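You operate a simulated robot arm through the tools that you are given. There is no shell and no other tool. Be economical: measure what you need, move in short steps, check, and stop when the job is done.

You are at the controls of a simulated two-armed robot. One attempt, no reset.

Task
Hold the copper pan and rub the tarnish off with chalk on the felt pad.
Fine: pad back, pan at the wall side of the side bench. Set down upright: felt pad. What is to be rubbed or washed off counts as gone when no trace of it is left.

It is judged by the outcome, as a careful person would: the job done as asked, and still so three seconds after it is handed in. It fails if anything else is knocked over, pushed out of place, dropped, spilled or broken.

Robot
Two 6-joint arms with two-finger parallel grippers on one trunk, on a base that drives. Base frame: it is fixed to the floor where the robot stands at the start and does not move with it; the origin is under the middle of the robot, x ahead of it, y to its left, z up. Readings come in mm, degrees, newtons and seconds.
The left shoulder is at the start at [60, 187, 1122], the right one opposite. With the tool pointing down near the work surface each hand reaches from about 220 to 620 mm from the robot's upright axis, wherever it stands, measured 20 degrees to its own side. Places, roughly: chalk tin (9x9x3 cm) [500, -200, 800]; wall side of the side bench [800, -200, 800]. Payload 1.57 kg a hand.
Tool frame (each hand has its own): the origin (TCP) lies between the finger pads and is the grasp point; the fingertips stand 30 mm ahead of it; z points along the fingers, y is the line along which they close. Largest opening 110 mm; finger width 24, thickness 12; the body of the gripper, 48 by 112 mm, starts 78 mm behind the TCP.
Orientation is that of the tool frame in the base frame, as a unit quaternion [w, x, y, z]. With the fingers straight down and closing along the base's y, the tool's x points along the base's -x, its y along +y and its z along -z.

Tools
- The arms move only by the tool step_arm. It takes "left_moves", "right_moves" or both (then of equal length, played together; a hand with none holds still); each is one flat list of numbers, 7 for each row, row after row: the shift along the tool's x, y, z in mm, then the turn, a rotation vector about the tool's x, y, z in degrees, then the finger opening in mm, from 0 to 110. In form: [dx, dy, dz, wx, wy, wz, jaw, dx, dy, dz, wx, wy, wz, jaw, ...]. A call has 1 to 20 rows; each row is the pose to reach, as a shift and turn from the pose commanded when the call began, along the tool's axes at that moment. Rows are played at 5 a second. More than 50 mm and 8.6 degrees between two rows, or a gripper value outside its range, and nothing of the call is played. A pose out of reach is approached as far as the arm can. The call stops where the force on the tool passes 40 N (or 10 N more than at its start, if that is more) or the arm is blocked; 0.2 s more then pass. Each finger travels about 153 mm/s and halts on what it meets, pressing with about 34 N; the grip force reading is that of the motor and also rises with nothing between the fingers. The clock runs only during rows and for 0.2 s after the last one: add rows that repeat a pose to give the fingers time. The reply holds the time, the measured pose of the TCP, the force on the tool along the base axes, the opening and the grip force, in the units named above and with some noise, with the torque about the TCP (base axes, N m) and any sound that the robot's microphone picked up.
- Cameras (640 x 400 px; columns grow to the right, rows downward): "scene" is now at [12.9, 14, 1659.3]; the picture's right is [0.17, -0.98, 0.00], its down [-0.79, -0.14, -0.60] and it looks along [0.59, 0.10, -0.80] (base axes); focal length 265 px, centre (320, 200). "left" rides on the left gripper at [70, -16, -141] in its tool frame; the picture's right is [0.23, 0.97, 0.00], its down [-0.85, 0.20, -0.48] and it looks along [-0.47, 0.11, 0.88] (tool axes); focal length 222 px, centre (320, 200). "right" rides on the right gripper at [70, 16, -141] in its tool frame; the picture's right is [-0.23, 0.97, 0.00], its down [-0.86, -0.20, -0.48] and it looks along [-0.47, -0.11, 0.88] (tool axes); focal length 222 px, centre (320, 200). There is no depth. A picture from a camera that has moved, and an enlarged one, comes with that camera's place and axes in the base frame and with its lens.
- grab_frame(camera): a new picture of that camera. It takes no simulated time.
- move_column(by): slides the trunk up (or, below 0, down) by that many mm; the arms and the scene camera ride with it, the base frame stays. It gives what a move gives, with no picture.
- roll_base(legs): drives the robot by 1 to 6 legs, each [ahead, left, turn to the left] in mm, mm and degrees, along the robot's own axes; the way and the turn of a leg run together, so that a leg with both is an arc; at most 1500 mm and 180 degrees a leg. The arms and the cameras ride along, it lands a little off, and it stops where it bumps. It gives what a move gives.
- aim_head(pan, tilt): turns the head with the scene camera to pan (to the left, within 86 degrees either way) and tilt (down, from -29 to 69), counted from straight ahead of the robot. It gives what a move gives.
- inspect(camera, box): a new picture of the part [left, top, right, bottom] of that camera's present view, enlarged. It takes no simulated time.
- sign_off(): hands the job in; it is judged then, once.

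Go step by step. Nothing tells you exact positions but the pictures and the camera data: compare them with the known pose of the tool, close in by small moves and look again before you grip or let go. The budget is 120 turns and 92 pictures, counting those below and the enlarged ones. Unless the task says otherwise, let go and move clear before handing in, and close with one line.

The tools are called after "Call:" by a JSON object that holds its "method" and its "body". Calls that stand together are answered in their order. step_arm: Moves the arms, as the interface text tells. Its arguments: {"type":"object","properties":{"left_moves":{"type":"array"},"right_moves":{"type":"array"}},"required":[]} The other tools are called the same way: move_column (by) slides the trunk up or down; roll_base (legs) drives the base; aim_head (pan, tilt) turns the head that bears the scene camera; grab_frame (camera) takes a picture; inspect (camera, box) takes an enlarged picture of a part of a camera's view; sign_off () hands the job in.

At the start:

```text
time: 0.0
left_position: [430.2, 184.4, 1097.7]
left_tool_rot: [0.0, 0.0, 1.0, 0.001]
left_force: [-0.8, 0.2, 0.2]
left_wrist_torque: [0.01, -0.01, -0.02]
left_gripper_width: 110.1
left_gripper_force: 0.1
right_position: [483.0, -167.4, 1159.8]
right_tool_rot: [-0.001, 0.001, 1.0, 0.0]
right_force: [-0.8, 0.1, 0.1]
right_wrist_torque: [0.03, 0.0, 0.0]
right_gripper_width: 110.0
right_gripper_force: 0.0
trunk travel left (down, up): [-750.0, 240.0]
robot x, y, heading: [2.1, -1.3, -0.1]
head pan, tilt: [10.0, 53.1]
```

scene: 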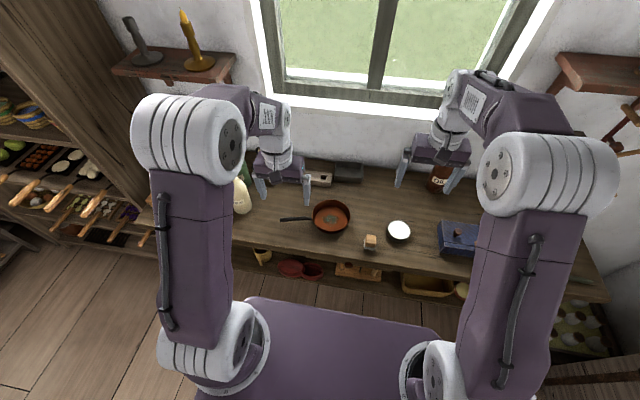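
right: 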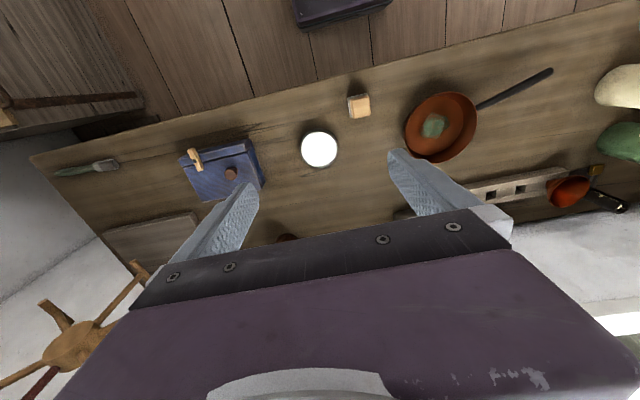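
left: 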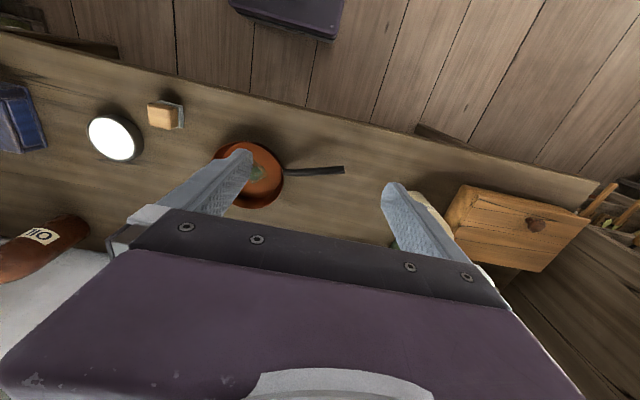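

I see a copper pan with a green tarnish spot near [565, 65], a felt pad near [485, -87], and a chalk tin near [520, -190]. I'll look closer before moving.

Call:
{"method": "inspect", "body": {"camera": "scene", "box": [260, 150, 500, 300]}}

Call:
{"method": "inspect", "body": {"camera": "right", "box": [280, 60, 600, 260]}}

```text
2.67 times, centred on (380, 225) of scene
camera zoom: at [12.9, 14.0, 1659.3], right [0.17, -0.98, 0.0], down [-0.79, -0.14, -0.6], along [0.59, 0.1, -0.8], focal length 707 px, centre (160, 133)
```

zoom: 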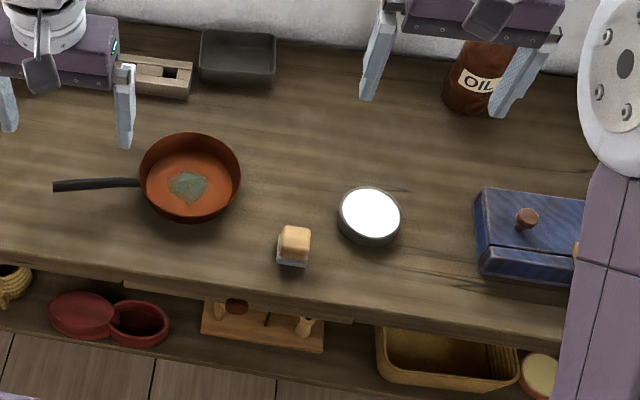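

```text
2.00 times, centred on (440, 160) of right
camera zoom: at [415.1, -151.0, 1301.5], right [0.23, 0.97, 0.0], down [0.86, -0.2, 0.48], along [0.47, -0.11, -0.88], focal length 444 px, centre (80, 280)
```

zoom: 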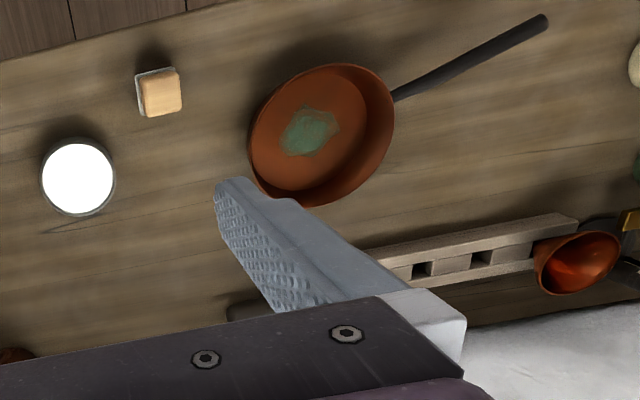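

The pan centre is near [561, 65] and its handle rises to about [494, 237, 857]. The pad is at about [482, -87] and the tin at [541, -184]. I'll bring the left hand over the handle, turned across it, and the right hand over the pad.

Call:
{"method": "step_arm", "body": {"left_moves": [-8, 0, 15, 0, 0, 7, 110, -16, 0, 30, 0, 0, 14, 110, -24, 0, 45, 0, 0, 21, 110, -32, 0, 60, 0, 0, 28, 110, -40, 0, 75, 0, 0, 35, 110, -48, 0, 90, 0, 0, 42, 110, -56, 0, 105, 0, 0, 49, 110, -64, 0, 120, 0, 0, 56, 110, -72, 0, 135, 0, 0, 63, 110, -82, 4, 150, 0, 0, 70, 110], "right_moves": [0, 8, 20, 0, 0, 0, 110, 0, 16, 40, 0, 0, 0, 110, 0, 24, 60, 0, 0, 0, 110, 0, 32, 80, 0, 0, 0, 110, 0, 40, 100, 0, 0, 0, 110, 0, 48, 120, 0, 0, 0, 110, 0, 56, 140, 0, 0, 0, 110, 0, 64, 160, 0, 0, 0, 110, 0, 72, 180, 0, 0, 0, 110, 0, 80, 200, 0, 0, 0, 110]}}

Call:
{"method": "grab_frame", "body": {"camera": "left"}}

Call:
{"method": "grab_frame", "body": {"camera": "right"}}

```text
time: 2.2
left_position: [514.2, 187.3, 946.5]
left_tool_rot: [0.0, 0.574, 0.819, 0.0]
left_force: [0.0, 0.6, 0.3]
left_wrist_torque: [-0.06, 0.02, 0.02]
left_gripper_width: 110.0
left_gripper_force: 0.1
right_position: [484.7, -87.1, 958.2]
right_tool_rot: [0.001, 0.0, 1.0, 0.0]
right_force: [0.4, 0.4, 0.4]
right_wrist_torque: [0.0, 0.01, 0.0]
right_gripper_width: 110.2
right_gripper_force: 0.0
trunk travel left (down, up): [-750.0, 240.0]
robot x, y, heading: [-1.4, -4.5, -0.3]
head pan, tilt: [10.0, 53.1]
```

```text
86 pictures are left
camera left: at [474.6, 249.7, 1088.8], right [0.84, 0.54, 0.0], down [0.48, -0.74, 0.48], along [0.26, -0.4, -0.88], focal length 222 px, centre (320, 200)
```

left: 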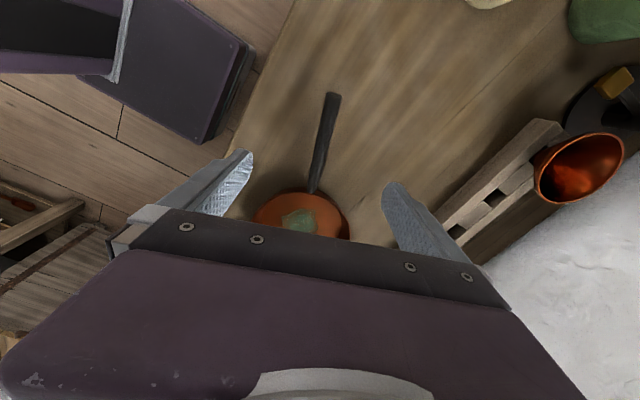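

```text
85 pictures are left
camera right: at [417.1, -70.2, 1100.1], right [0.23, 0.97, 0.0], down [0.86, -0.2, 0.48], along [0.47, -0.11, -0.88], focal length 222 px, centre (320, 200)
```

right: 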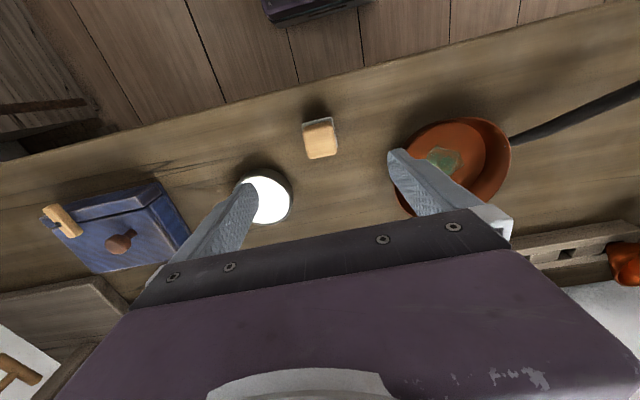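

Both hands line up: the handle passes under the left TCP and the pad is at about [479, -86]. I'll lower both and check before gripping.

Call:
{"method": "step_arm", "body": {"left_moves": [0, 0, 30, 0, 0, 0, 110, 0, 0, 60, 0, 0, 0, 110, 0, 0, 80, 0, 0, 0, 80, 3, 0, 97, 0, 0, 0, 60], "right_moves": [6, 1, 30, 0, 0, 0, 110, 6, 1, 60, 0, 0, 0, 110, 6, 1, 90, 0, 0, 0, 90, 6, 1, 106, 0, 0, 0, 70]}}

Call:
{"method": "grab_frame", "body": {"camera": "left"}}

Call:
{"method": "grab_frame", "body": {"camera": "right"}}

```text
time: 3.2
left_position: [512.6, 190.9, 849.5]
left_tool_rot: [0.001, 0.574, 0.819, 0.0]
left_force: [0.0, -1.3, 0.9]
left_wrist_torque: [0.0, 0.02, 0.02]
left_gripper_width: 60.0
left_gripper_force: 0.1
right_position: [478.6, -87.1, 852.3]
right_tool_rot: [0.0, 0.0, 1.0, 0.0]
right_force: [0.6, -0.3, 0.2]
right_wrist_torque: [0.02, 0.03, 0.02]
right_gripper_width: 69.9
right_gripper_force: 0.1
trunk travel left (down, up): [-750.0, 240.0]
robot x, y, heading: [-1.9, 1.7, -0.0]
head pan, tilt: [10.0, 53.1]
```

```text
84 pictures are left
camera left: at [473.7, 252.3, 992.2], right [0.84, 0.55, 0.0], down [0.48, -0.74, 0.48], along [0.26, -0.4, -0.88], focal length 222 px, centre (320, 200)
```

left: 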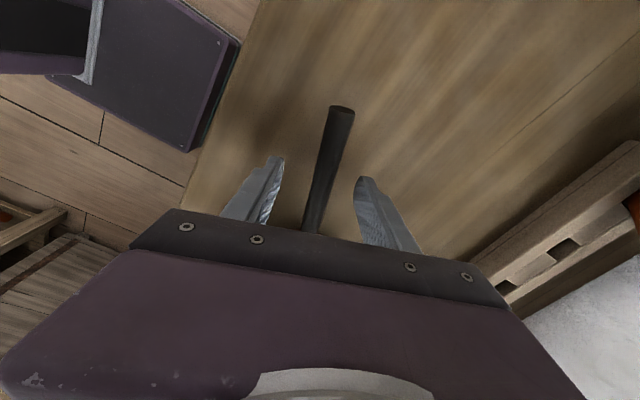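

```text
83 pictures are left
camera right: at [410.0, -69.3, 994.7], right [0.23, 0.97, 0.0], down [0.86, -0.2, 0.48], along [0.47, -0.11, -0.88], focal length 222 px, centre (320, 200)
```

right: 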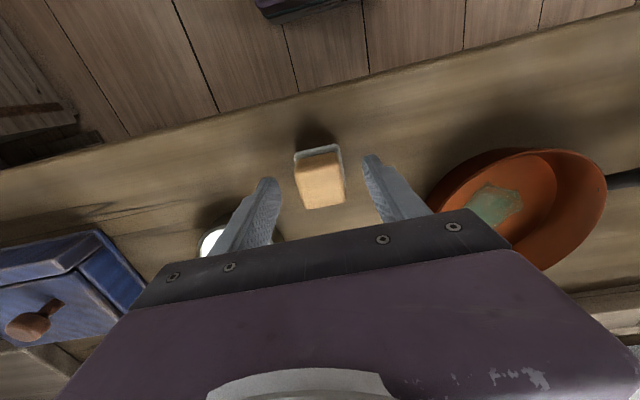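

Handle and pad are centred between the fingers. I'll lower the right hand 12 mm and close both.

Call:
{"method": "step_arm", "body": {"left_moves": [0, 0, 0, 0, 0, 0, 40, 0, 0, 0, 0, 0, 0, 20, 0, 0, 0, 0, 0, 0, 0, 0, 0, 0, 0, 0, 0, 0, 0, 0, 0, 0, 0, 0, 0], "right_moves": [0, 1, 12, 0, 0, 0, 70, 0, 1, 12, 0, 0, 0, 50, 0, 1, 12, 0, 0, 0, 30, 0, 1, 12, 0, 0, 0, 30, 0, 1, 12, 0, 0, 0, 30]}}

Call:
{"method": "grab_frame", "body": {"camera": "left"}}

Call:
{"method": "grab_frame", "body": {"camera": "right"}}

```text
time: 4.4
left_position: [514.4, 189.7, 850.5]
left_tool_rot: [0.0, 0.573, 0.819, 0.001]
left_force: [-0.5, 0.6, 0.1]
left_wrist_torque: [0.08, -0.03, 0.13]
left_gripper_width: 14.9
left_gripper_force: 31.4
right_position: [478.1, -85.6, 842.5]
right_tool_rot: [0.0, 0.0, 1.0, -0.001]
right_force: [0.4, -0.1, 0.3]
right_wrist_torque: [0.01, 0.02, -0.01]
right_gripper_width: 38.8
right_gripper_force: 34.2
trunk travel left (down, up): [-750.0, 240.0]
robot x, y, heading: [-0.1, 3.9, -0.2]
head pan, tilt: [10.0, 53.1]
```

```text
82 pictures are left
camera left: at [473.4, 252.0, 992.6], right [0.84, 0.55, 0.0], down [0.48, -0.74, 0.48], along [0.26, -0.4, -0.88], focal length 222 px, centre (320, 200)
```

left: 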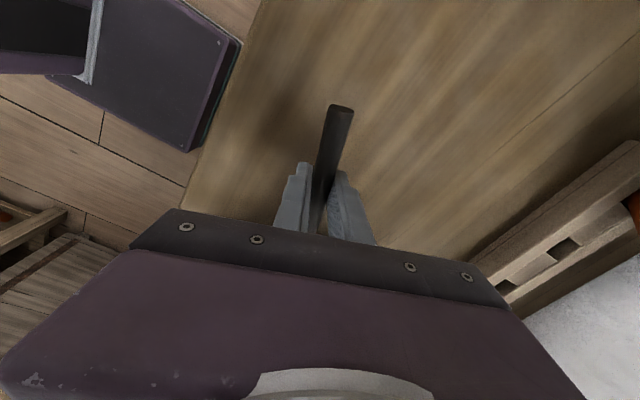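

```text
81 pictures are left
camera right: at [409.4, -68.8, 983.5], right [0.23, 0.97, 0.0], down [0.86, -0.2, 0.48], along [0.47, -0.11, -0.88], focal length 222 px, centre (320, 200)
```

right: 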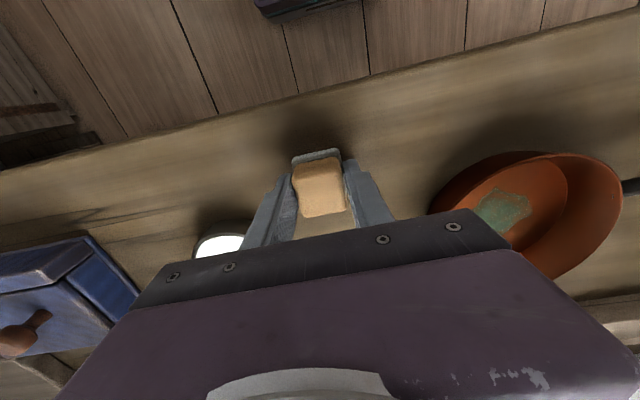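

Both are held (14.9 mm handle, 38.8 mm pad). I'll lift the pad and carry it over the chalk tin.

Call:
{"method": "step_arm", "body": {"right_moves": [0, 0, -25, 0, 0, 0, 30, 0, 0, -55, 0, 0, 0, 30, -21, -33, -55, 0, 0, 0, 30, -42, -66, -55, 0, 0, 0, 30, -63, -98, -55, 0, 0, 0, 30, -63, -98, -55, 0, 0, 0, 30]}}

Call:
{"method": "grab_frame", "body": {"camera": "right"}}

Call:
{"method": "inspect", "body": {"camera": "scene", "box": [280, 150, 480, 275]}}

```text
time: 5.8
left_position: [512.8, 191.4, 850.8]
left_tool_rot: [0.0, 0.574, 0.819, -0.001]
left_force: [0.1, 0.6, 0.7]
left_wrist_torque: [0.34, 0.1, 0.0]
left_gripper_width: 15.2
left_gripper_force: 30.9
right_position: [540.5, -183.9, 897.6]
right_tool_rot: [-0.001, 0.0, 1.0, 0.0]
right_force: [0.2, -0.8, 0.2]
right_wrist_torque: [0.0, -0.02, -0.01]
right_gripper_width: 30.3
right_gripper_force: 0.1
trunk travel left (down, up): [-750.0, 240.0]
robot x, y, heading: [0.3, -2.1, -0.0]
head pan, tilt: [10.0, 53.1]
```

```text
80 pictures are left
camera right: at [472.9, -167.2, 1039.6], right [0.23, 0.97, 0.0], down [0.86, -0.2, 0.48], along [0.47, -0.11, -0.88], focal length 222 px, centre (320, 200)
```

right: 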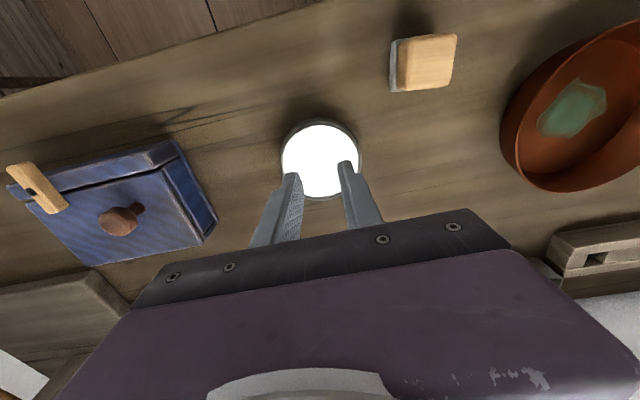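

```text
3.20 times, centred on (380, 212) of scene
camera zoom: at [13.3, 14.5, 1659.3], right [0.17, -0.98, 0.0], down [-0.79, -0.14, -0.6], along [0.59, 0.1, -0.8], focal length 848 px, centre (128, 160)
```

zoom: 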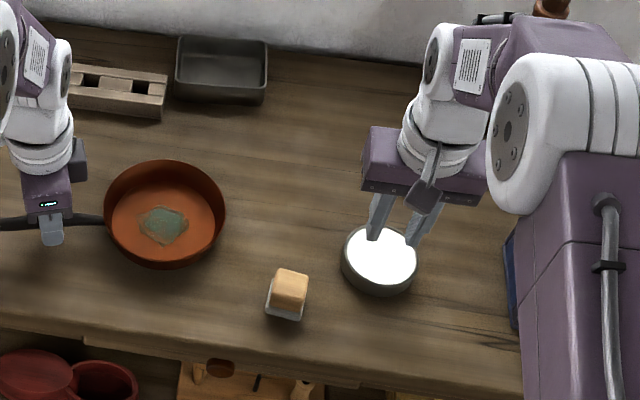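

The pad slipped out of the fingers and is still on the bench. I'll look closely at how it stands and how tall it is.

Call:
{"method": "inspect", "body": {"camera": "right", "box": [370, 15, 482, 115]}}

Call:
{"method": "inspect", "body": {"camera": "scene", "box": [350, 225, 390, 255]}}

```text
4.00 times, centred on (426, 65) of right
camera zoom: at [472.9, -167.2, 1039.6], right [0.23, 0.97, 0.0], down [0.86, -0.2, 0.48], along [0.47, -0.11, -0.88], focal length 888 px, centre (-104, 740)
```

zoom: 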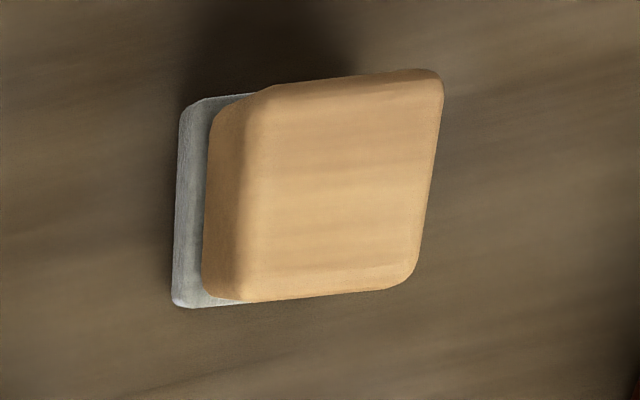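

```text
13.33 times, centred on (370, 240) of scene
camera zoom: at [13.3, 14.5, 1659.3], right [0.17, -0.98, 0.0], down [-0.79, -0.14, -0.6], along [0.59, 0.1, -0.8], focal length 3535 px, centre (-347, -333)
```

zoom: 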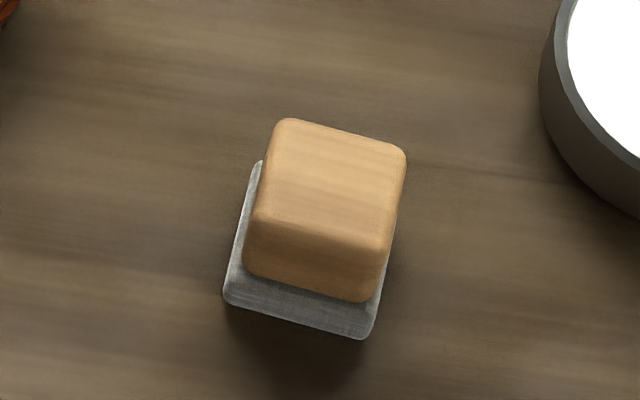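

The pad stands 40 mm tall and is turned about 7.5° clockwise, so the fingers only caught its corners. I'll go back over it, turn the hand to match, and grip again.

Call:
{"method": "step_arm", "body": {"right_moves": [15, 25, 0, 0, 0, 2, 60, 35, 60, 0, 0, 0, 5, 75, 59.5, 98, 0, 0, 0, 7.5, 75, 59.5, 98, 25, 0, 0, 7.5, 75, 59.5, 98, 45, 0, 0, 7.5, 75, 59.5, 98, 45, 0, 0, 7.5, 75]}}

Call:
{"method": "inspect", "body": {"camera": "right", "box": [220, 100, 420, 260]}}

```text
time: 7.2
left_position: [513.0, 191.1, 849.4]
left_tool_rot: [0.0, 0.573, 0.819, 0.0]
left_force: [-1.2, 0.2, -0.9]
left_wrist_torque: [0.11, 0.04, 0.0]
left_gripper_width: 15.1
left_gripper_force: 31.5
right_position: [481.7, -86.5, 850.1]
right_tool_rot: [0.001, 0.066, 0.998, 0.0]
right_force: [-0.7, 1.1, 0.1]
right_wrist_torque: [0.02, -0.03, 0.01]
right_gripper_width: 74.9
right_gripper_force: 0.1
trunk travel left (down, up): [-750.0, 240.0]
robot x, y, heading: [3.1, -1.3, -0.0]
head pan, tilt: [10.0, 53.1]
```

```text
2.50 times, centred on (320, 180) of right
camera zoom: at [416.0, -60.3, 993.0], right [0.35, 0.94, 0.0], down [0.82, -0.31, 0.48], along [0.45, -0.17, -0.88], focal length 555 px, centre (320, 250)
```

zoom: 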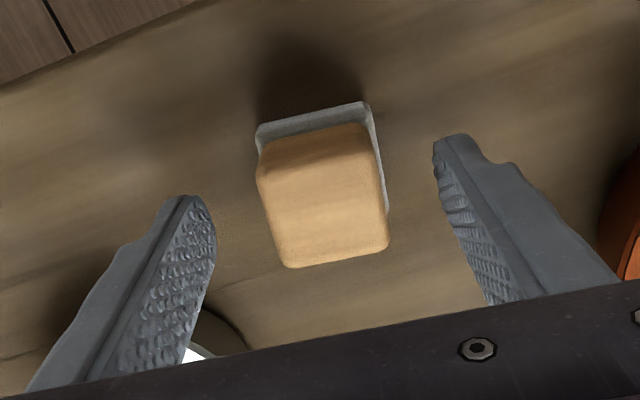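

The block is square and centred under the fingers. I'll lower a little, grip, and test-lift.

Call:
{"method": "step_arm", "body": {"right_moves": [0, 0, 6, 0, 0, 0, 60, 0, 0, 6, 0, 0, 0, 45, 0, 0, 6, 0, 0, 0, 20, 0, 0, 6, 0, 0, 0, 10, 0, 0, 6, 0, 0, 0, 0, 0, 0, -5, 0, 0, 0, 0, 0, 0, -30, 0, 0, 0, 0, 0, 0, -45, 0, 0, 0, 0, 0, 0, -45, 0, 0, 0, 0]}}

Call:
{"method": "inspect", "body": {"camera": "right", "box": [220, 100, 420, 260]}}

```text
time: 9.2
left_position: [512.4, 189.8, 851.5]
left_tool_rot: [0.0, 0.573, 0.819, 0.001]
left_force: [0.0, -0.8, -1.0]
left_wrist_torque: [0.08, -0.02, 0.0]
left_gripper_width: 15.0
left_gripper_force: 30.6
right_position: [481.9, -84.3, 896.8]
right_tool_rot: [-0.001, 0.066, 0.998, 0.0]
right_force: [-0.5, 0.6, -0.3]
right_wrist_torque: [-0.01, 0.0, -0.02]
right_gripper_width: 34.7
right_gripper_force: 34.2
trunk travel left (down, up): [-750.0, 240.0]
robot x, y, heading: [0.5, -2.6, -0.2]
head pan, tilt: [10.0, 53.1]
```

```text
2.50 times, centred on (320, 180) of right
camera zoom: at [416.5, -59.1, 1038.9], right [0.35, 0.94, 0.0], down [0.82, -0.31, 0.48], along [0.45, -0.17, -0.88], focal length 555 px, centre (320, 250)
```

zoom: 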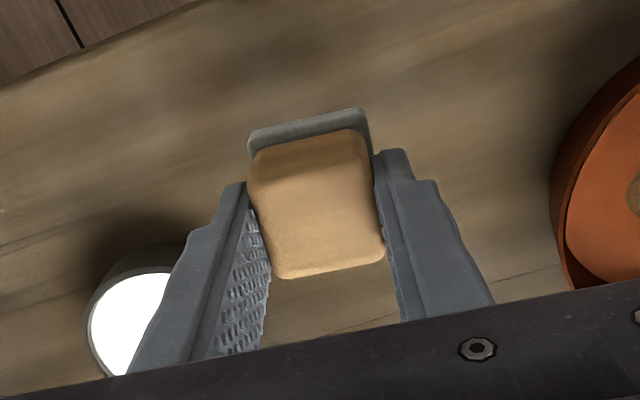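

The pad is firmly held now. I'll carry it over the tin and lower to just above the chalk.

Call:
{"method": "step_arm", "body": {"right_moves": [-24, -30, 0, 0, 0, 0, 0, -48, -60, 0, 0, 0, 0, 0, -71.8, -89.4, 0, 0, 0, 0, 0, -71.8, -89.4, 0, 0, 0, 0, 0, -71.8, -89.4, 15, 0, 0, 0, 0, -71.8, -89.4, 15, 0, 0, 0, 0]}}

Call:
{"method": "inspect", "body": {"camera": "right", "box": [220, 100, 420, 260]}}

Call:
{"method": "inspect", "body": {"camera": "scene", "box": [360, 190, 440, 250]}}

```text
time: 10.6
left_position: [512.7, 190.7, 850.8]
left_tool_rot: [0.0, 0.573, 0.819, 0.0]
left_force: [-0.5, 0.2, -0.6]
left_wrist_torque: [-0.06, -0.05, 0.03]
left_gripper_width: 15.2
left_gripper_force: 30.7
right_position: [542.8, -180.5, 882.1]
right_tool_rot: [0.0, 0.065, 0.998, 0.0]
right_force: [-0.3, 0.9, -0.2]
right_wrist_torque: [0.0, 0.01, -0.01]
right_gripper_width: 34.8
right_gripper_force: 34.1
trunk travel left (down, up): [-750.0, 240.0]
robot x, y, heading: [1.8, -1.4, -0.3]
head pan, tilt: [10.0, 53.1]
```

```text
2.50 times, centred on (320, 180) of right
camera zoom: at [476.7, -156.2, 1022.8], right [0.35, 0.94, 0.0], down [0.82, -0.31, 0.48], along [0.45, -0.17, -0.88], focal length 555 px, centre (320, 250)
```

zoom: 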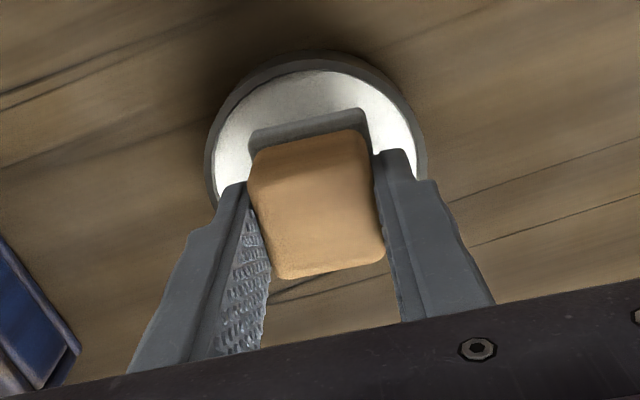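

```text
6.67 times, centred on (400, 220) of scene
camera zoom: at [13.2, 14.1, 1659.3], right [0.17, -0.98, 0.0], down [-0.79, -0.14, -0.6], along [0.59, 0.1, -0.8], focal length 1768 px, centre (-213, 67)
```

zoom: 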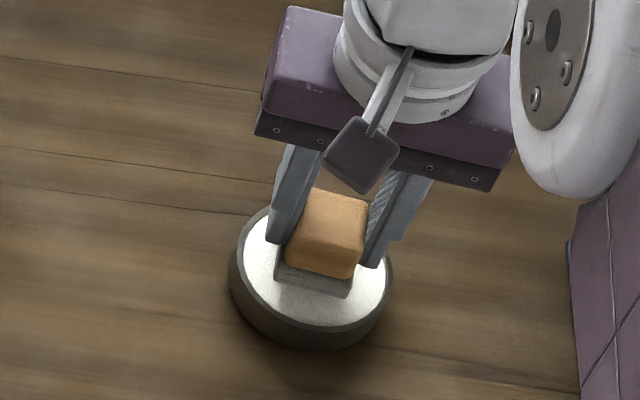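

The pad is over the chalk. I'll lower in small steps and watch the force.

Call:
{"method": "step_arm", "body": {"right_moves": [-1, -2, 3, 0, 0, 0, 0, -1, -2, 6, 0, 0, 0, 0, -1, -2, 8, 0, 0, 0, 0, -1, -2, 10, 0, 0, 0, 0]}}

```text
time: 11.6
left_position: [513.5, 191.0, 850.5]
left_tool_rot: [0.0, 0.573, 0.819, 0.0]
left_force: [0.3, -0.1, -0.7]
left_wrist_torque: [-0.03, 0.02, -0.03]
left_gripper_width: 15.0
left_gripper_force: 31.6
right_position: [542.4, -186.5, 872.1]
right_tool_rot: [0.0, 0.066, 0.998, 0.0]
right_force: [-0.2, 0.3, -0.5]
right_wrist_torque: [0.01, 0.01, -0.02]
right_gripper_width: 34.8
right_gripper_force: 33.3
trunk travel left (down, up): [-750.0, 240.0]
robot x, y, heading: [-0.4, -0.5, -0.2]
head pan, tilt: [10.0, 53.1]
```

Call:
{"method": "step_arm", "body": {"right_moves": [0, 0, 2, 0, 0, 0, 0, 0, 0, 3, 0, 0, 0, 0, 0, 0, 4, 0, 0, 0, 0, 0, 0, 5, 0, 0, 0, 0]}}

Call:
{"method": "inspect", "body": {"camera": "scene", "box": [360, 190, 440, 250]}}

```text
time: 12.6
left_position: [510.5, 190.5, 853.3]
left_tool_rot: [0.001, 0.573, 0.819, 0.0]
left_force: [0.8, 0.5, -0.4]
left_wrist_torque: [0.31, 0.12, 0.05]
left_gripper_width: 15.2
left_gripper_force: 31.3
right_position: [540.9, -185.6, 871.6]
right_tool_rot: [0.004, 0.065, 0.998, 0.0]
right_force: [0.8, 1.2, 26.1]
right_wrist_torque: [0.02, 0.1, -0.01]
right_gripper_width: 35.0
right_gripper_force: 34.1
trunk travel left (down, up): [-750.0, 240.0]
robot x, y, heading: [-0.4, -1.9, -0.2]
head pan, tilt: [10.0, 53.1]
```

```text
6.67 times, centred on (400, 220) of scene
camera zoom: at [9.1, 15.8, 1659.6], right [0.17, -0.98, 0.0], down [-0.79, -0.14, -0.6], along [0.59, 0.1, -0.8], focal length 1768 px, centre (-213, 67)
```

zoom: 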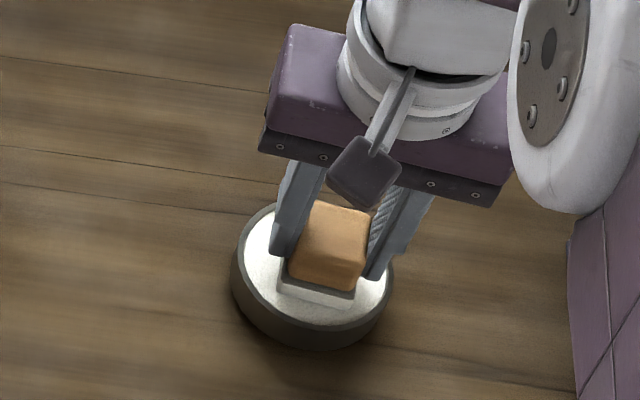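

Contact made at about 26 N, so the felt is pressed into the chalk. I'll lift it straight up and carry it over the tarnish.

Call:
{"method": "step_arm", "body": {"right_moves": [0, 0, -8, 0, 0, 0, 0, 0, 0, -30, 0, 0, 0, 0, 0, 0, -60, 0, 0, 0, 0, 3, 42, -60, 0, 0, 0, 0, 6, 84, -60, 0, 0, 0, 0, 9, 126, -60, 0, 0, 0, 0, 13, 168, -60, 0, 0, 0, 0, 16, 210, -60, 0, 0, 0, 0, 18, 235, -60, 0, 0, 0, 0, 19, 250, -60, 0, 0, 0, 0, 19, 250, -60, 0, 0, 0, 0]}}

Call:
{"method": "grab_frame", "body": {"camera": "right"}}

Call:
{"method": "inspect", "body": {"camera": "scene", "box": [260, 150, 460, 275]}}

```text
time: 15.0
left_position: [513.5, 190.1, 850.7]
left_tool_rot: [-0.001, 0.573, 0.819, 0.0]
left_force: [-0.2, -0.3, -0.1]
left_wrist_torque: [0.11, 0.03, -0.04]
left_gripper_width: 14.8
left_gripper_force: 31.2
right_position: [539.4, 56.5, 928.8]
right_tool_rot: [0.0, 0.065, 0.998, -0.001]
right_force: [0.1, -0.4, 0.7]
right_wrist_torque: [0.0, 0.0, 0.0]
right_gripper_width: 34.6
right_gripper_force: 34.5
right hand out of reach, approached as far as the arm can: row 9, 10, 11
trunk travel left (down, up): [-750.0, 240.0]
robot x, y, heading: [-2.1, -3.1, -0.1]
head pan, tilt: [10.0, 53.1]
```

```text
71 pictures are left
camera right: at [473.1, 82.8, 1070.1], right [0.35, 0.94, 0.0], down [0.82, -0.31, 0.48], along [0.45, -0.17, -0.88], focal length 222 px, centre (320, 200)
```

right: 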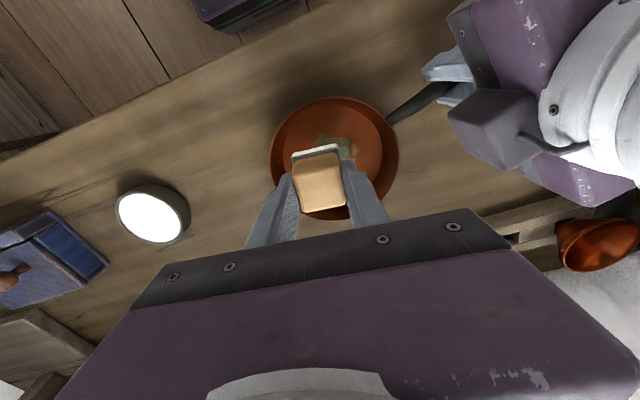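

```text
3.20 times, centred on (360, 212) of scene
camera zoom: at [13.3, 14.3, 1659.3], right [0.17, -0.98, 0.0], down [-0.79, -0.14, -0.6], along [0.59, 0.1, -0.8], focal length 848 px, centre (192, 160)
```

zoom: 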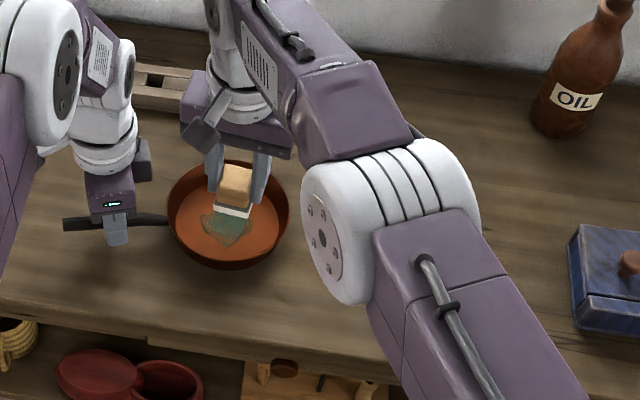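

The right arm falls just short of the tarnish. I'll slide the pan gently along the bench by (-50, -40) with the left hand, and move the right hand the same way above it.

Call:
{"method": "step_arm", "body": {"left_moves": [-2.5, -7.6, 0, 0, 0, 0, 0, -5.1, -15.2, 0, 0, 0, 0, 0, -7.7, -22.8, 0, 0, 0, 0, 0, -10.2, -30.4, 0, 0, 0, 0, 0, -12.8, -38, 0, 0, 0, 0, 0, -15.4, -45.6, 0, 0, 0, 0, 0, -18, -53, 0, 0, 0, 0, 0, -20.5, -60.7, 0, 0, 0, 0, 0], "right_moves": [5.5, -5.8, 0, 0, 0, 0, 0, 11, -11.6, 0, 0, 0, 0, 0, 16.6, -17.4, 0, 0, 0, 0, 0, 22.2, -23.2, 0, 0, 0, 0, 0, 27.7, -29, 0, 0, 0, 0, 0, 33.2, -34.8, 0, 0, 0, 0, 0, 38.8, -40.6, 0, 0, 0, 0, 0, 44.3, -46.2, 0, 0, 0, 0, 0]}}

Call:
{"method": "grab_frame", "body": {"camera": "right"}}

Call:
{"method": "inspect", "body": {"camera": "scene", "box": [260, 150, 460, 275]}}

```text
time: 16.8
left_position: [461.7, 149.1, 849.4]
left_tool_rot: [0.0, 0.574, 0.819, 0.001]
left_force: [1.6, 1.4, 5.0]
left_wrist_torque: [-0.34, -0.19, 0.19]
left_gripper_width: 15.0
left_gripper_force: 31.2
right_position: [488.8, 16.0, 928.1]
right_tool_rot: [0.0, 0.066, 0.998, 0.0]
right_force: [-1.0, -0.4, 0.1]
right_wrist_torque: [0.0, 0.0, 0.01]
right_gripper_width: 34.3
right_gripper_force: 33.8
trunk travel left (down, up): [-750.0, 240.0]
robot x, y, heading: [-1.8, 4.0, 0.1]
head pan, tilt: [10.0, 53.1]
```

```text
69 pictures are left
camera right: at [422.7, 41.7, 1070.5], right [0.35, 0.94, 0.0], down [0.82, -0.31, 0.48], along [0.45, -0.17, -0.88], focal length 222 px, centre (320, 200)
```

right: 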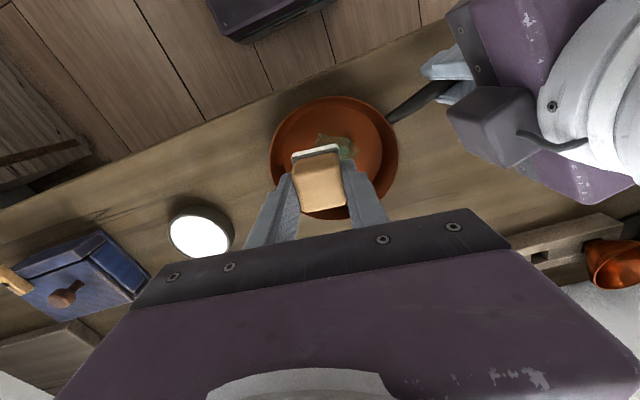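

```text
3.20 times, centred on (360, 212) of scene
camera zoom: at [12.3, 13.8, 1659.3], right [0.17, -0.98, 0.0], down [-0.79, -0.14, -0.6], along [0.59, 0.1, -0.8], focal length 848 px, centre (192, 160)
```

zoom: 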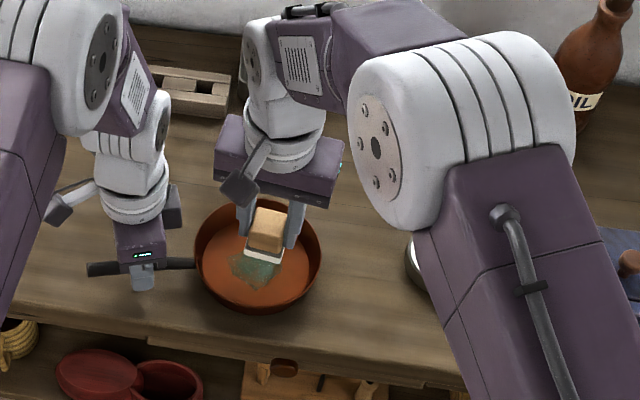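

The pan moved cleanly; the tarnish is now at about [503, 22]. I'll lower the pad towards it, slowing near contact.

Call:
{"method": "step_arm", "body": {"right_moves": [-13, 8, 0, 0, 0, 0, 0, -13, 8, 25, 0, 0, 0, 0, -13, 8, 50, 0, 0, 0, 0, -13, 8, 68, 0, 0, 0, 0, -13, 8, 72, 0, 0, 0, 0]}}

Call:
{"method": "inspect", "body": {"camera": "right", "box": [200, 80, 440, 230]}}

Call:
{"method": "inspect", "body": {"camera": "scene", "box": [310, 200, 390, 250]}}

```text
time: 18.0
left_position: [462.7, 150.0, 850.6]
left_tool_rot: [0.0, 0.573, 0.82, -0.001]
left_force: [0.1, 0.6, 4.4]
left_wrist_torque: [-0.3, -0.15, 0.07]
left_gripper_width: 15.2
left_gripper_force: 30.8
right_position: [502.2, 22.3, 857.3]
right_tool_rot: [0.0, 0.065, 0.998, -0.001]
right_force: [0.1, -0.7, -0.2]
right_wrist_torque: [-0.01, 0.04, 0.0]
right_gripper_width: 34.8
right_gripper_force: 34.4
trunk travel left (down, up): [-750.0, 240.0]
robot x, y, heading: [1.7, 0.5, -0.0]
head pan, tilt: [10.0, 53.1]
```

```text
2.67 times, centred on (320, 155) of right
camera zoom: at [436.2, 47.8, 998.5], right [0.35, 0.94, 0.0], down [0.82, -0.31, 0.48], along [0.45, -0.17, -0.88], focal length 592 px, centre (320, 320)
```

zoom: 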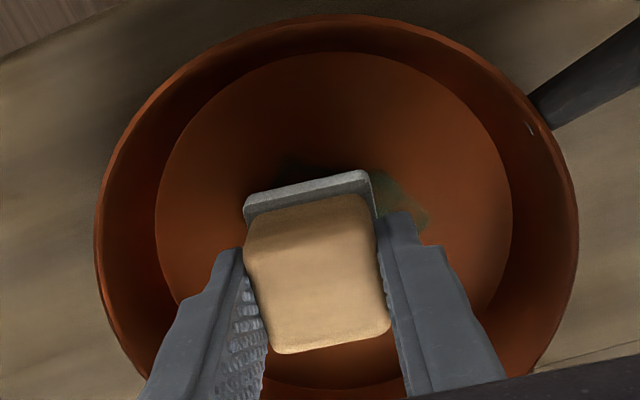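

```text
8.00 times, centred on (350, 225) of scene
camera zoom: at [12.4, 13.8, 1659.3], right [0.17, -0.98, 0.0], down [-0.79, -0.14, -0.6], along [0.59, 0.1, -0.8], focal length 2121 px, centre (80, 0)
```

zoom: 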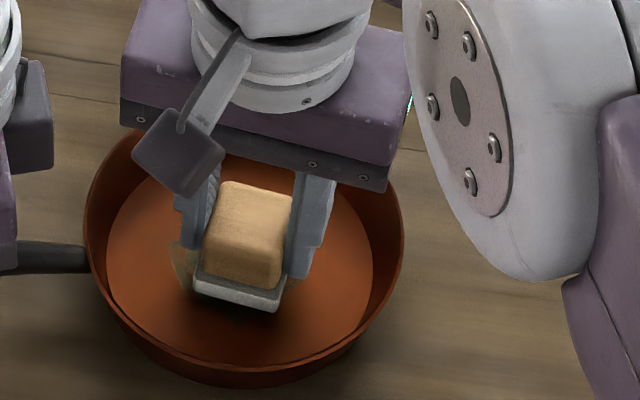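

The pad is just above the pan floor. I'll lower into contact.

Call:
{"method": "step_arm", "body": {"right_moves": [0, 0, 3, 0, 0, 0, 0, 0, 0, 5, 0, 0, 0, 0, 0, 0, 7, 0, 0, 0, 0, 0, 0, 9, 0, 0, 0, 0, 0, 0, 10, 0, 0, 0, 0]}}

```text
time: 19.2
left_position: [460.6, 149.7, 852.2]
left_tool_rot: [0.001, 0.574, 0.819, 0.001]
left_force: [3.8, -0.7, -7.8]
left_wrist_torque: [0.28, 0.03, 0.46]
left_gripper_width: 15.2
left_gripper_force: 31.2
right_position: [503.0, 22.6, 849.7]
right_tool_rot: [0.002, 0.066, 0.998, 0.001]
right_force: [-3.0, -2.7, 25.2]
right_wrist_torque: [-0.09, 0.1, 0.0]
right_gripper_width: 34.8
right_gripper_force: 34.0
trunk travel left (down, up): [-750.0, 240.0]
robot x, y, heading: [-1.3, 0.8, -0.0]
head pan, tilt: [10.0, 53.1]
```

In contact at 25 N. I'll ease off slightly and rub over the whole spot, with the left hand holding the pan.

Call:
{"method": "step_arm", "body": {"right_moves": [0, 12, -2, 0, 0, 0, 0, 0, 22, -2, 0, 0, 0, 0, 10, 22, -2, 0, 0, 0, 0, 10, 12, -2, 0, 0, 0, 0, 10, 0, -2, 0, 0, 0, 0, 10, -12, -2, 0, 0, 0, 0, 10, -20, -2, 0, 0, 0, 0, 0, -20, -2, 0, 0, 0, 0, 0, -10, -2, 0, 0, 0, 0, 0, 0, -2, 0, 0, 0, 0, -10, 0, -2, 0, 0, 0, 0, -10, 12, -2, 0, 0, 0, 0, -10, 20, -2, 0, 0, 0, 0, -18, 12, -2, 0, 0, 0, 0, -18, 0, -2, 0, 0, 0, 0, -18, -12, -2, 0, 0, 0, 0, -10, -18, -2, 0, 0, 0, 0, -10, -6, -2, 0, 0, 0, 0, 0, 0, -2, 0, 0, 0, 0, 0, 10, -2, 0, 0, 0, 0]}}

Call:
{"method": "inspect", "body": {"camera": "right", "box": [200, 80, 440, 230]}}

Call:
{"method": "inspect", "body": {"camera": "scene", "box": [310, 200, 390, 250]}}

```text
time: 23.4
left_position: [461.7, 149.4, 850.9]
left_tool_rot: [0.001, 0.573, 0.819, 0.001]
left_force: [2.3, 4.1, 0.0]
left_wrist_torque: [0.25, 0.01, 0.27]
left_gripper_width: 15.1
left_gripper_force: 30.8
right_position: [503.9, 32.6, 848.2]
right_tool_rot: [-0.001, 0.066, 0.998, 0.0]
right_force: [-1.1, -3.9, 11.1]
right_wrist_torque: [-0.17, -0.09, -0.07]
right_gripper_width: 34.7
right_gripper_force: 33.9
trunk travel left (down, up): [-750.0, 240.0]
robot x, y, heading: [-2.5, -0.3, -0.2]
head pan, tilt: [10.0, 53.1]
```

```text
2.67 times, centred on (320, 155) of right
camera zoom: at [438.4, 57.6, 990.5], right [0.35, 0.94, 0.0], down [0.82, -0.31, 0.48], along [0.45, -0.17, -0.88], focal length 592 px, centre (320, 320)
```

zoom: 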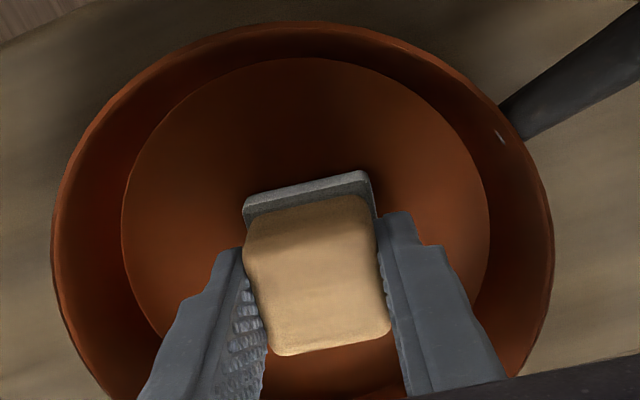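

```text
8.00 times, centred on (350, 225) of scene
camera zoom: at [11.9, 14.0, 1659.4], right [0.17, -0.98, 0.0], down [-0.79, -0.14, -0.6], along [0.59, 0.1, -0.8], focal length 2121 px, centre (80, 0)
```

zoom: 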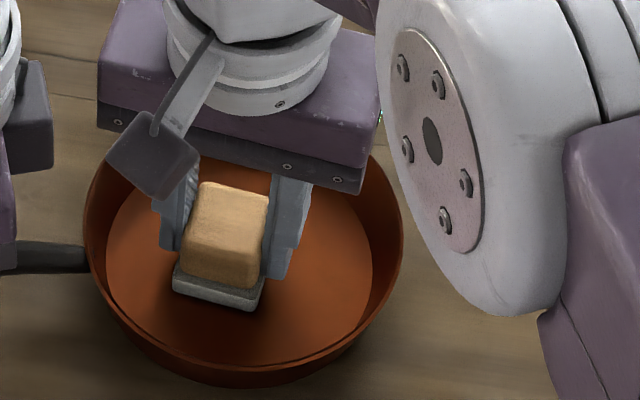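

The visible part of the floor is clean. I'll lift the pad and move it aside to inspect the whole pan.

Call:
{"method": "step_arm", "body": {"right_moves": [0, 0, -20, 0, 0, 0, 0, 0, 0, -50, 0, 0, 0, 0, 0, 0, -75, 0, 0, 0, 0, 0, -40, -75, 0, 0, 0, 0, 5, -80, -75, 0, 0, 0, 0, 8, -118, -75, 0, 0, 0, 0, 8, -118, -75, 0, 0, 0, 0]}}

Call:
{"method": "inspect", "body": {"camera": "right", "box": [360, 20, 600, 170]}}

Call:
{"method": "inspect", "body": {"camera": "scene", "box": [310, 195, 390, 245]}}

```text
time: 25.0
left_position: [462.3, 148.8, 849.5]
left_tool_rot: [0.0, 0.573, 0.82, 0.0]
left_force: [-0.5, -0.7, 4.1]
left_wrist_torque: [-0.2, -0.12, -0.01]
left_gripper_width: 14.9
left_gripper_force: 30.7
right_position: [481.8, -82.3, 923.4]
right_tool_rot: [0.0, 0.065, 0.998, -0.001]
right_force: [-0.3, -0.2, 0.1]
right_wrist_torque: [0.01, 0.03, 0.01]
right_gripper_width: 34.6
right_gripper_force: 34.3
trunk travel left (down, up): [-750.0, 240.0]
robot x, y, heading: [0.6, -1.9, -0.1]
head pan, tilt: [10.0, 53.1]
```

```text
2.67 times, centred on (480, 95) of right
camera zoom: at [416.0, -56.5, 1064.6], right [0.35, 0.94, 0.0], down [0.82, -0.31, 0.48], along [0.45, -0.17, -0.88], focal length 592 px, centre (-107, 480)
```

zoom: 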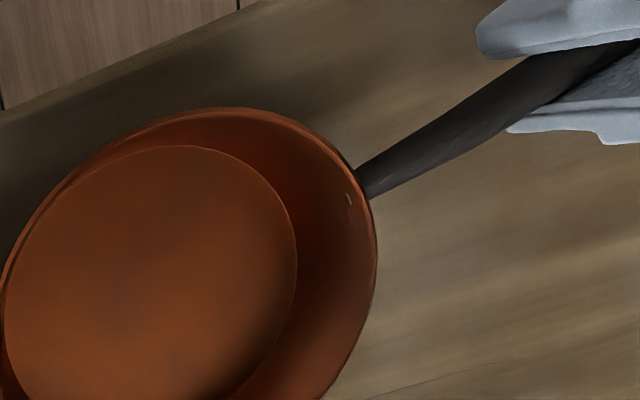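

```text
8.00 times, centred on (350, 220) of scene
camera zoom: at [12.5, 14.0, 1659.3], right [0.17, -0.98, 0.0], down [-0.79, -0.14, -0.6], along [0.59, 0.1, -0.8], focal length 2121 px, centre (80, 40)
```

zoom: 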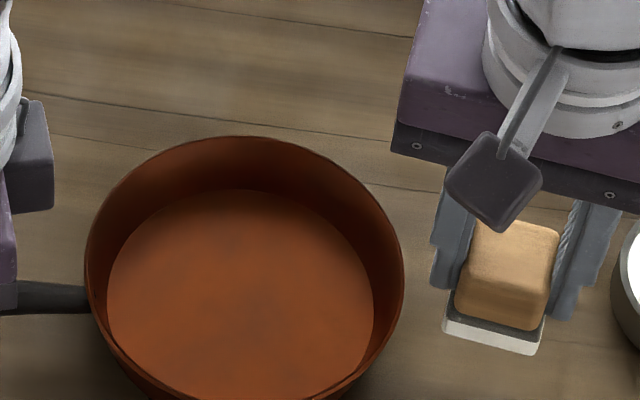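

It is nearly clean, but a faint darker blotch may remain in the middle. I'll inspect it more closely.

Call:
{"method": "inspect", "body": {"camera": "scene", "box": [320, 215, 360, 245]}}

Call:
{"method": "inspect", "body": {"camera": "right", "box": [350, 60, 480, 190]}}

```text
13.33 times, centred on (340, 230) of scene
camera zoom: at [12.5, 14.0, 1659.3], right [0.17, -0.98, 0.0], down [-0.79, -0.14, -0.6], along [0.59, 0.1, -0.8], focal length 3535 px, centre (53, -200)
```

zoom: 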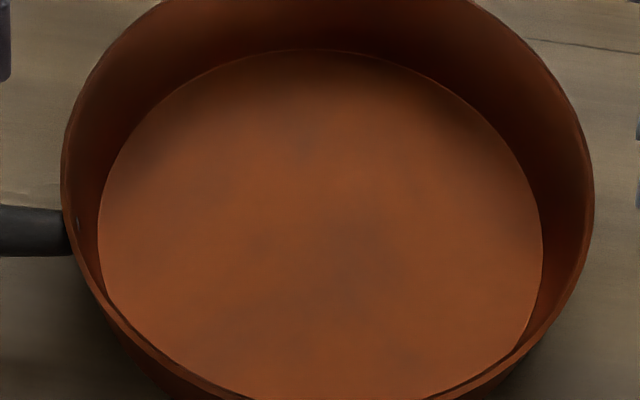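

```text
3.08 times, centred on (415, 125) of right
camera zoom: at [416.0, -56.5, 1064.6], right [0.35, 0.94, 0.0], down [0.82, -0.31, 0.48], along [0.45, -0.17, -0.88], focal length 684 px, centre (28, 431)
```

zoom: 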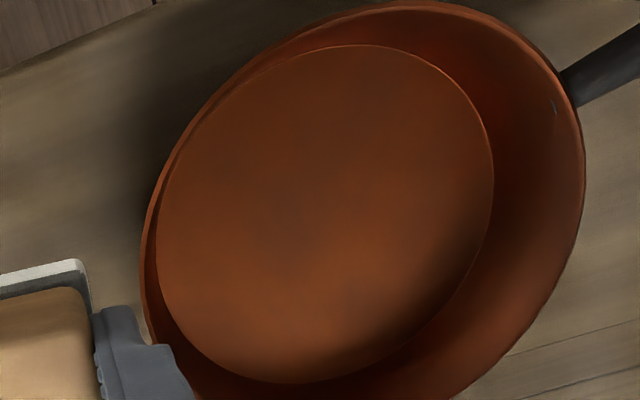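

There is only faint mottling, which could be texture or residue. To be sure, I'll make a second rubbing pass and compare.

Call:
{"method": "step_arm", "body": {"right_moves": [-3, 40, 0, 0, 0, 0, 0, -6, 80, 0, 0, 0, 0, 0, -8, 108, 0, 0, 0, 0, 0, -8, 108, 40, 0, 0, 0, 0, -8, 108, 68, 0, 0, 0, 0, -8, 108, 76, 0, 0, 0, 0, -8, 120, 76, 0, 0, 0, 0, -3, 130, 76, 0, 0, 0, 0, 4, 120, 76, 0, 0, 0, 0, 4, 108, 76, 0, 0, 0, 0, 4, 94, 76, 0, 0, 0, 0, -3, 86, 76, 0, 0, 0, 0, -8, 96, 76, 0, 0, 0, 0, -8, 108, 76, 0, 0, 0, 0, -18, 120, 76, 0, 0, 0, 0, -25, 110, 76, 0, 0, 0, 0, -25, 98, 76, 0, 0, 0, 0, -18, 90, 76, 0, 0, 0, 0, -14, 104, 76, 0, 0, 0, 0, -8, 114, 76, 0, 0, 0, 0]}}

Call:
{"method": "step_arm", "body": {"right_moves": [0, -10, 0, 0, 0, 0, 0, 8, -10, 0, 0, 0, 0, 0, 8, 0, 0, 0, 0, 0, 0, 8, 10, 0, 0, 0, 0, 0, 0, 10, 0, 0, 0, 0, 0, -8, 4, 0, 0, 0, 0, 0, -8, -8, 0, 0, 0, 0, 0, 0, -15, 0, 0, 0, 0, 0, 0, -5, 0, 0, 0, 0, 0, 0, -5, -30, 0, 0, 0, 0, 0, -5, -75, 0, 0, 0, 0, 0, -45, -75, 0, 0, 0, 0, 4, -85, -75, 0, 0, 0, 0, 8, -114, -75, 0, 0, 0, 0, 8, -114, -75, 0, 0, 0, 0]}}

Call:
{"method": "inspect", "body": {"camera": "scene", "box": [320, 215, 360, 245]}}

Call:
{"method": "inspect", "body": {"camera": "right", "box": [350, 60, 480, 190]}}

```text
time: 29.2
left_position: [462.4, 149.8, 851.0]
left_tool_rot: [0.001, 0.573, 0.82, 0.0]
left_force: [-1.4, 3.8, 5.8]
left_wrist_torque: [-0.56, -0.22, 0.09]
left_gripper_width: 15.2
left_gripper_force: 30.7
right_position: [502.9, 30.3, 849.0]
right_tool_rot: [0.0, 0.065, 0.998, -0.001]
right_force: [0.4, -1.7, 1.7]
right_wrist_torque: [0.0, -0.03, -0.02]
right_gripper_width: 34.7
right_gripper_force: 33.6
trunk travel left (down, up): [-750.0, 240.0]
robot x, y, heading: [-2.0, -2.2, 0.2]
head pan, tilt: [10.0, 53.1]
```

```text
time: 32.4
left_position: [461.7, 148.7, 851.9]
left_tool_rot: [0.0, 0.573, 0.819, 0.0]
left_force: [-0.7, 0.4, 5.4]
left_wrist_torque: [-0.27, -0.1, 0.01]
left_gripper_width: 14.9
left_gripper_force: 31.1
right_position: [481.7, -83.2, 923.9]
right_tool_rot: [0.0, 0.065, 0.998, 0.0]
right_force: [0.8, 0.1, -0.8]
right_wrist_torque: [-0.02, 0.04, 0.01]
right_gripper_width: 34.8
right_gripper_force: 34.1
trunk travel left (down, up): [-750.0, 240.0]
robot x, y, heading: [-2.6, -2.5, 0.1]
head pan, tilt: [10.0, 53.1]
```

```text
13.33 times, centred on (340, 230) of scene
camera zoom: at [12.1, 14.2, 1659.3], right [0.17, -0.98, 0.0], down [-0.79, -0.14, -0.6], along [0.59, 0.1, -0.8], focal length 3535 px, centre (53, -200)
```

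zoom: 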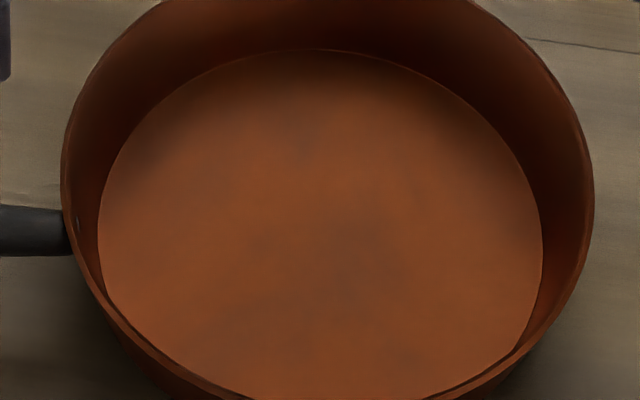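

```text
3.08 times, centred on (415, 125) of right
camera zoom: at [415.5, -57.7, 1065.4], right [0.35, 0.94, 0.0], down [0.82, -0.31, 0.48], along [0.45, -0.17, -0.88], focal length 684 px, centre (28, 431)
```

zoom: 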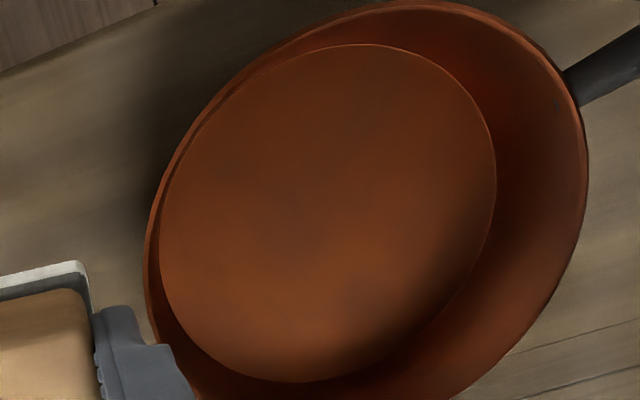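

The mottling is unchanged by the second pass, so it looks like copper texture. I'll re-chalk once and rub once more with definite pressure to rule out leftover film.

Call:
{"method": "step_arm", "body": {"right_moves": [-24, -30, 0, 0, 0, 0, 0, -48, -60, 0, 0, 0, 0, 0, -72.5, -91, 0, 0, 0, 0, 0, -72.5, -91, 25, 0, 0, 0, 0, -72.5, -91, 48, 0, 0, 0, 0, -72.5, -91, 53, 0, 0, 0, 0, -72.5, -91, 55, 0, 0, 0, 0, -72.5, -91, 56, 0, 0, 0, 0]}}

```text
time: 34.2
left_position: [461.2, 149.4, 849.4]
left_tool_rot: [0.0, 0.573, 0.819, 0.0]
left_force: [0.7, -0.5, -0.3]
left_wrist_torque: [0.34, 0.16, -0.02]
left_gripper_width: 14.9
left_gripper_force: 30.4
right_position: [540.5, -182.1, 868.9]
right_tool_rot: [0.001, 0.066, 0.998, 0.0]
right_force: [-0.6, -1.3, 12.6]
right_wrist_torque: [-0.08, -0.01, -0.01]
right_gripper_width: 34.5
right_gripper_force: 33.8
trunk travel left (down, up): [-750.0, 240.0]
robot x, y, heading: [0.4, 1.0, 0.1]
head pan, tilt: [10.0, 53.1]
```

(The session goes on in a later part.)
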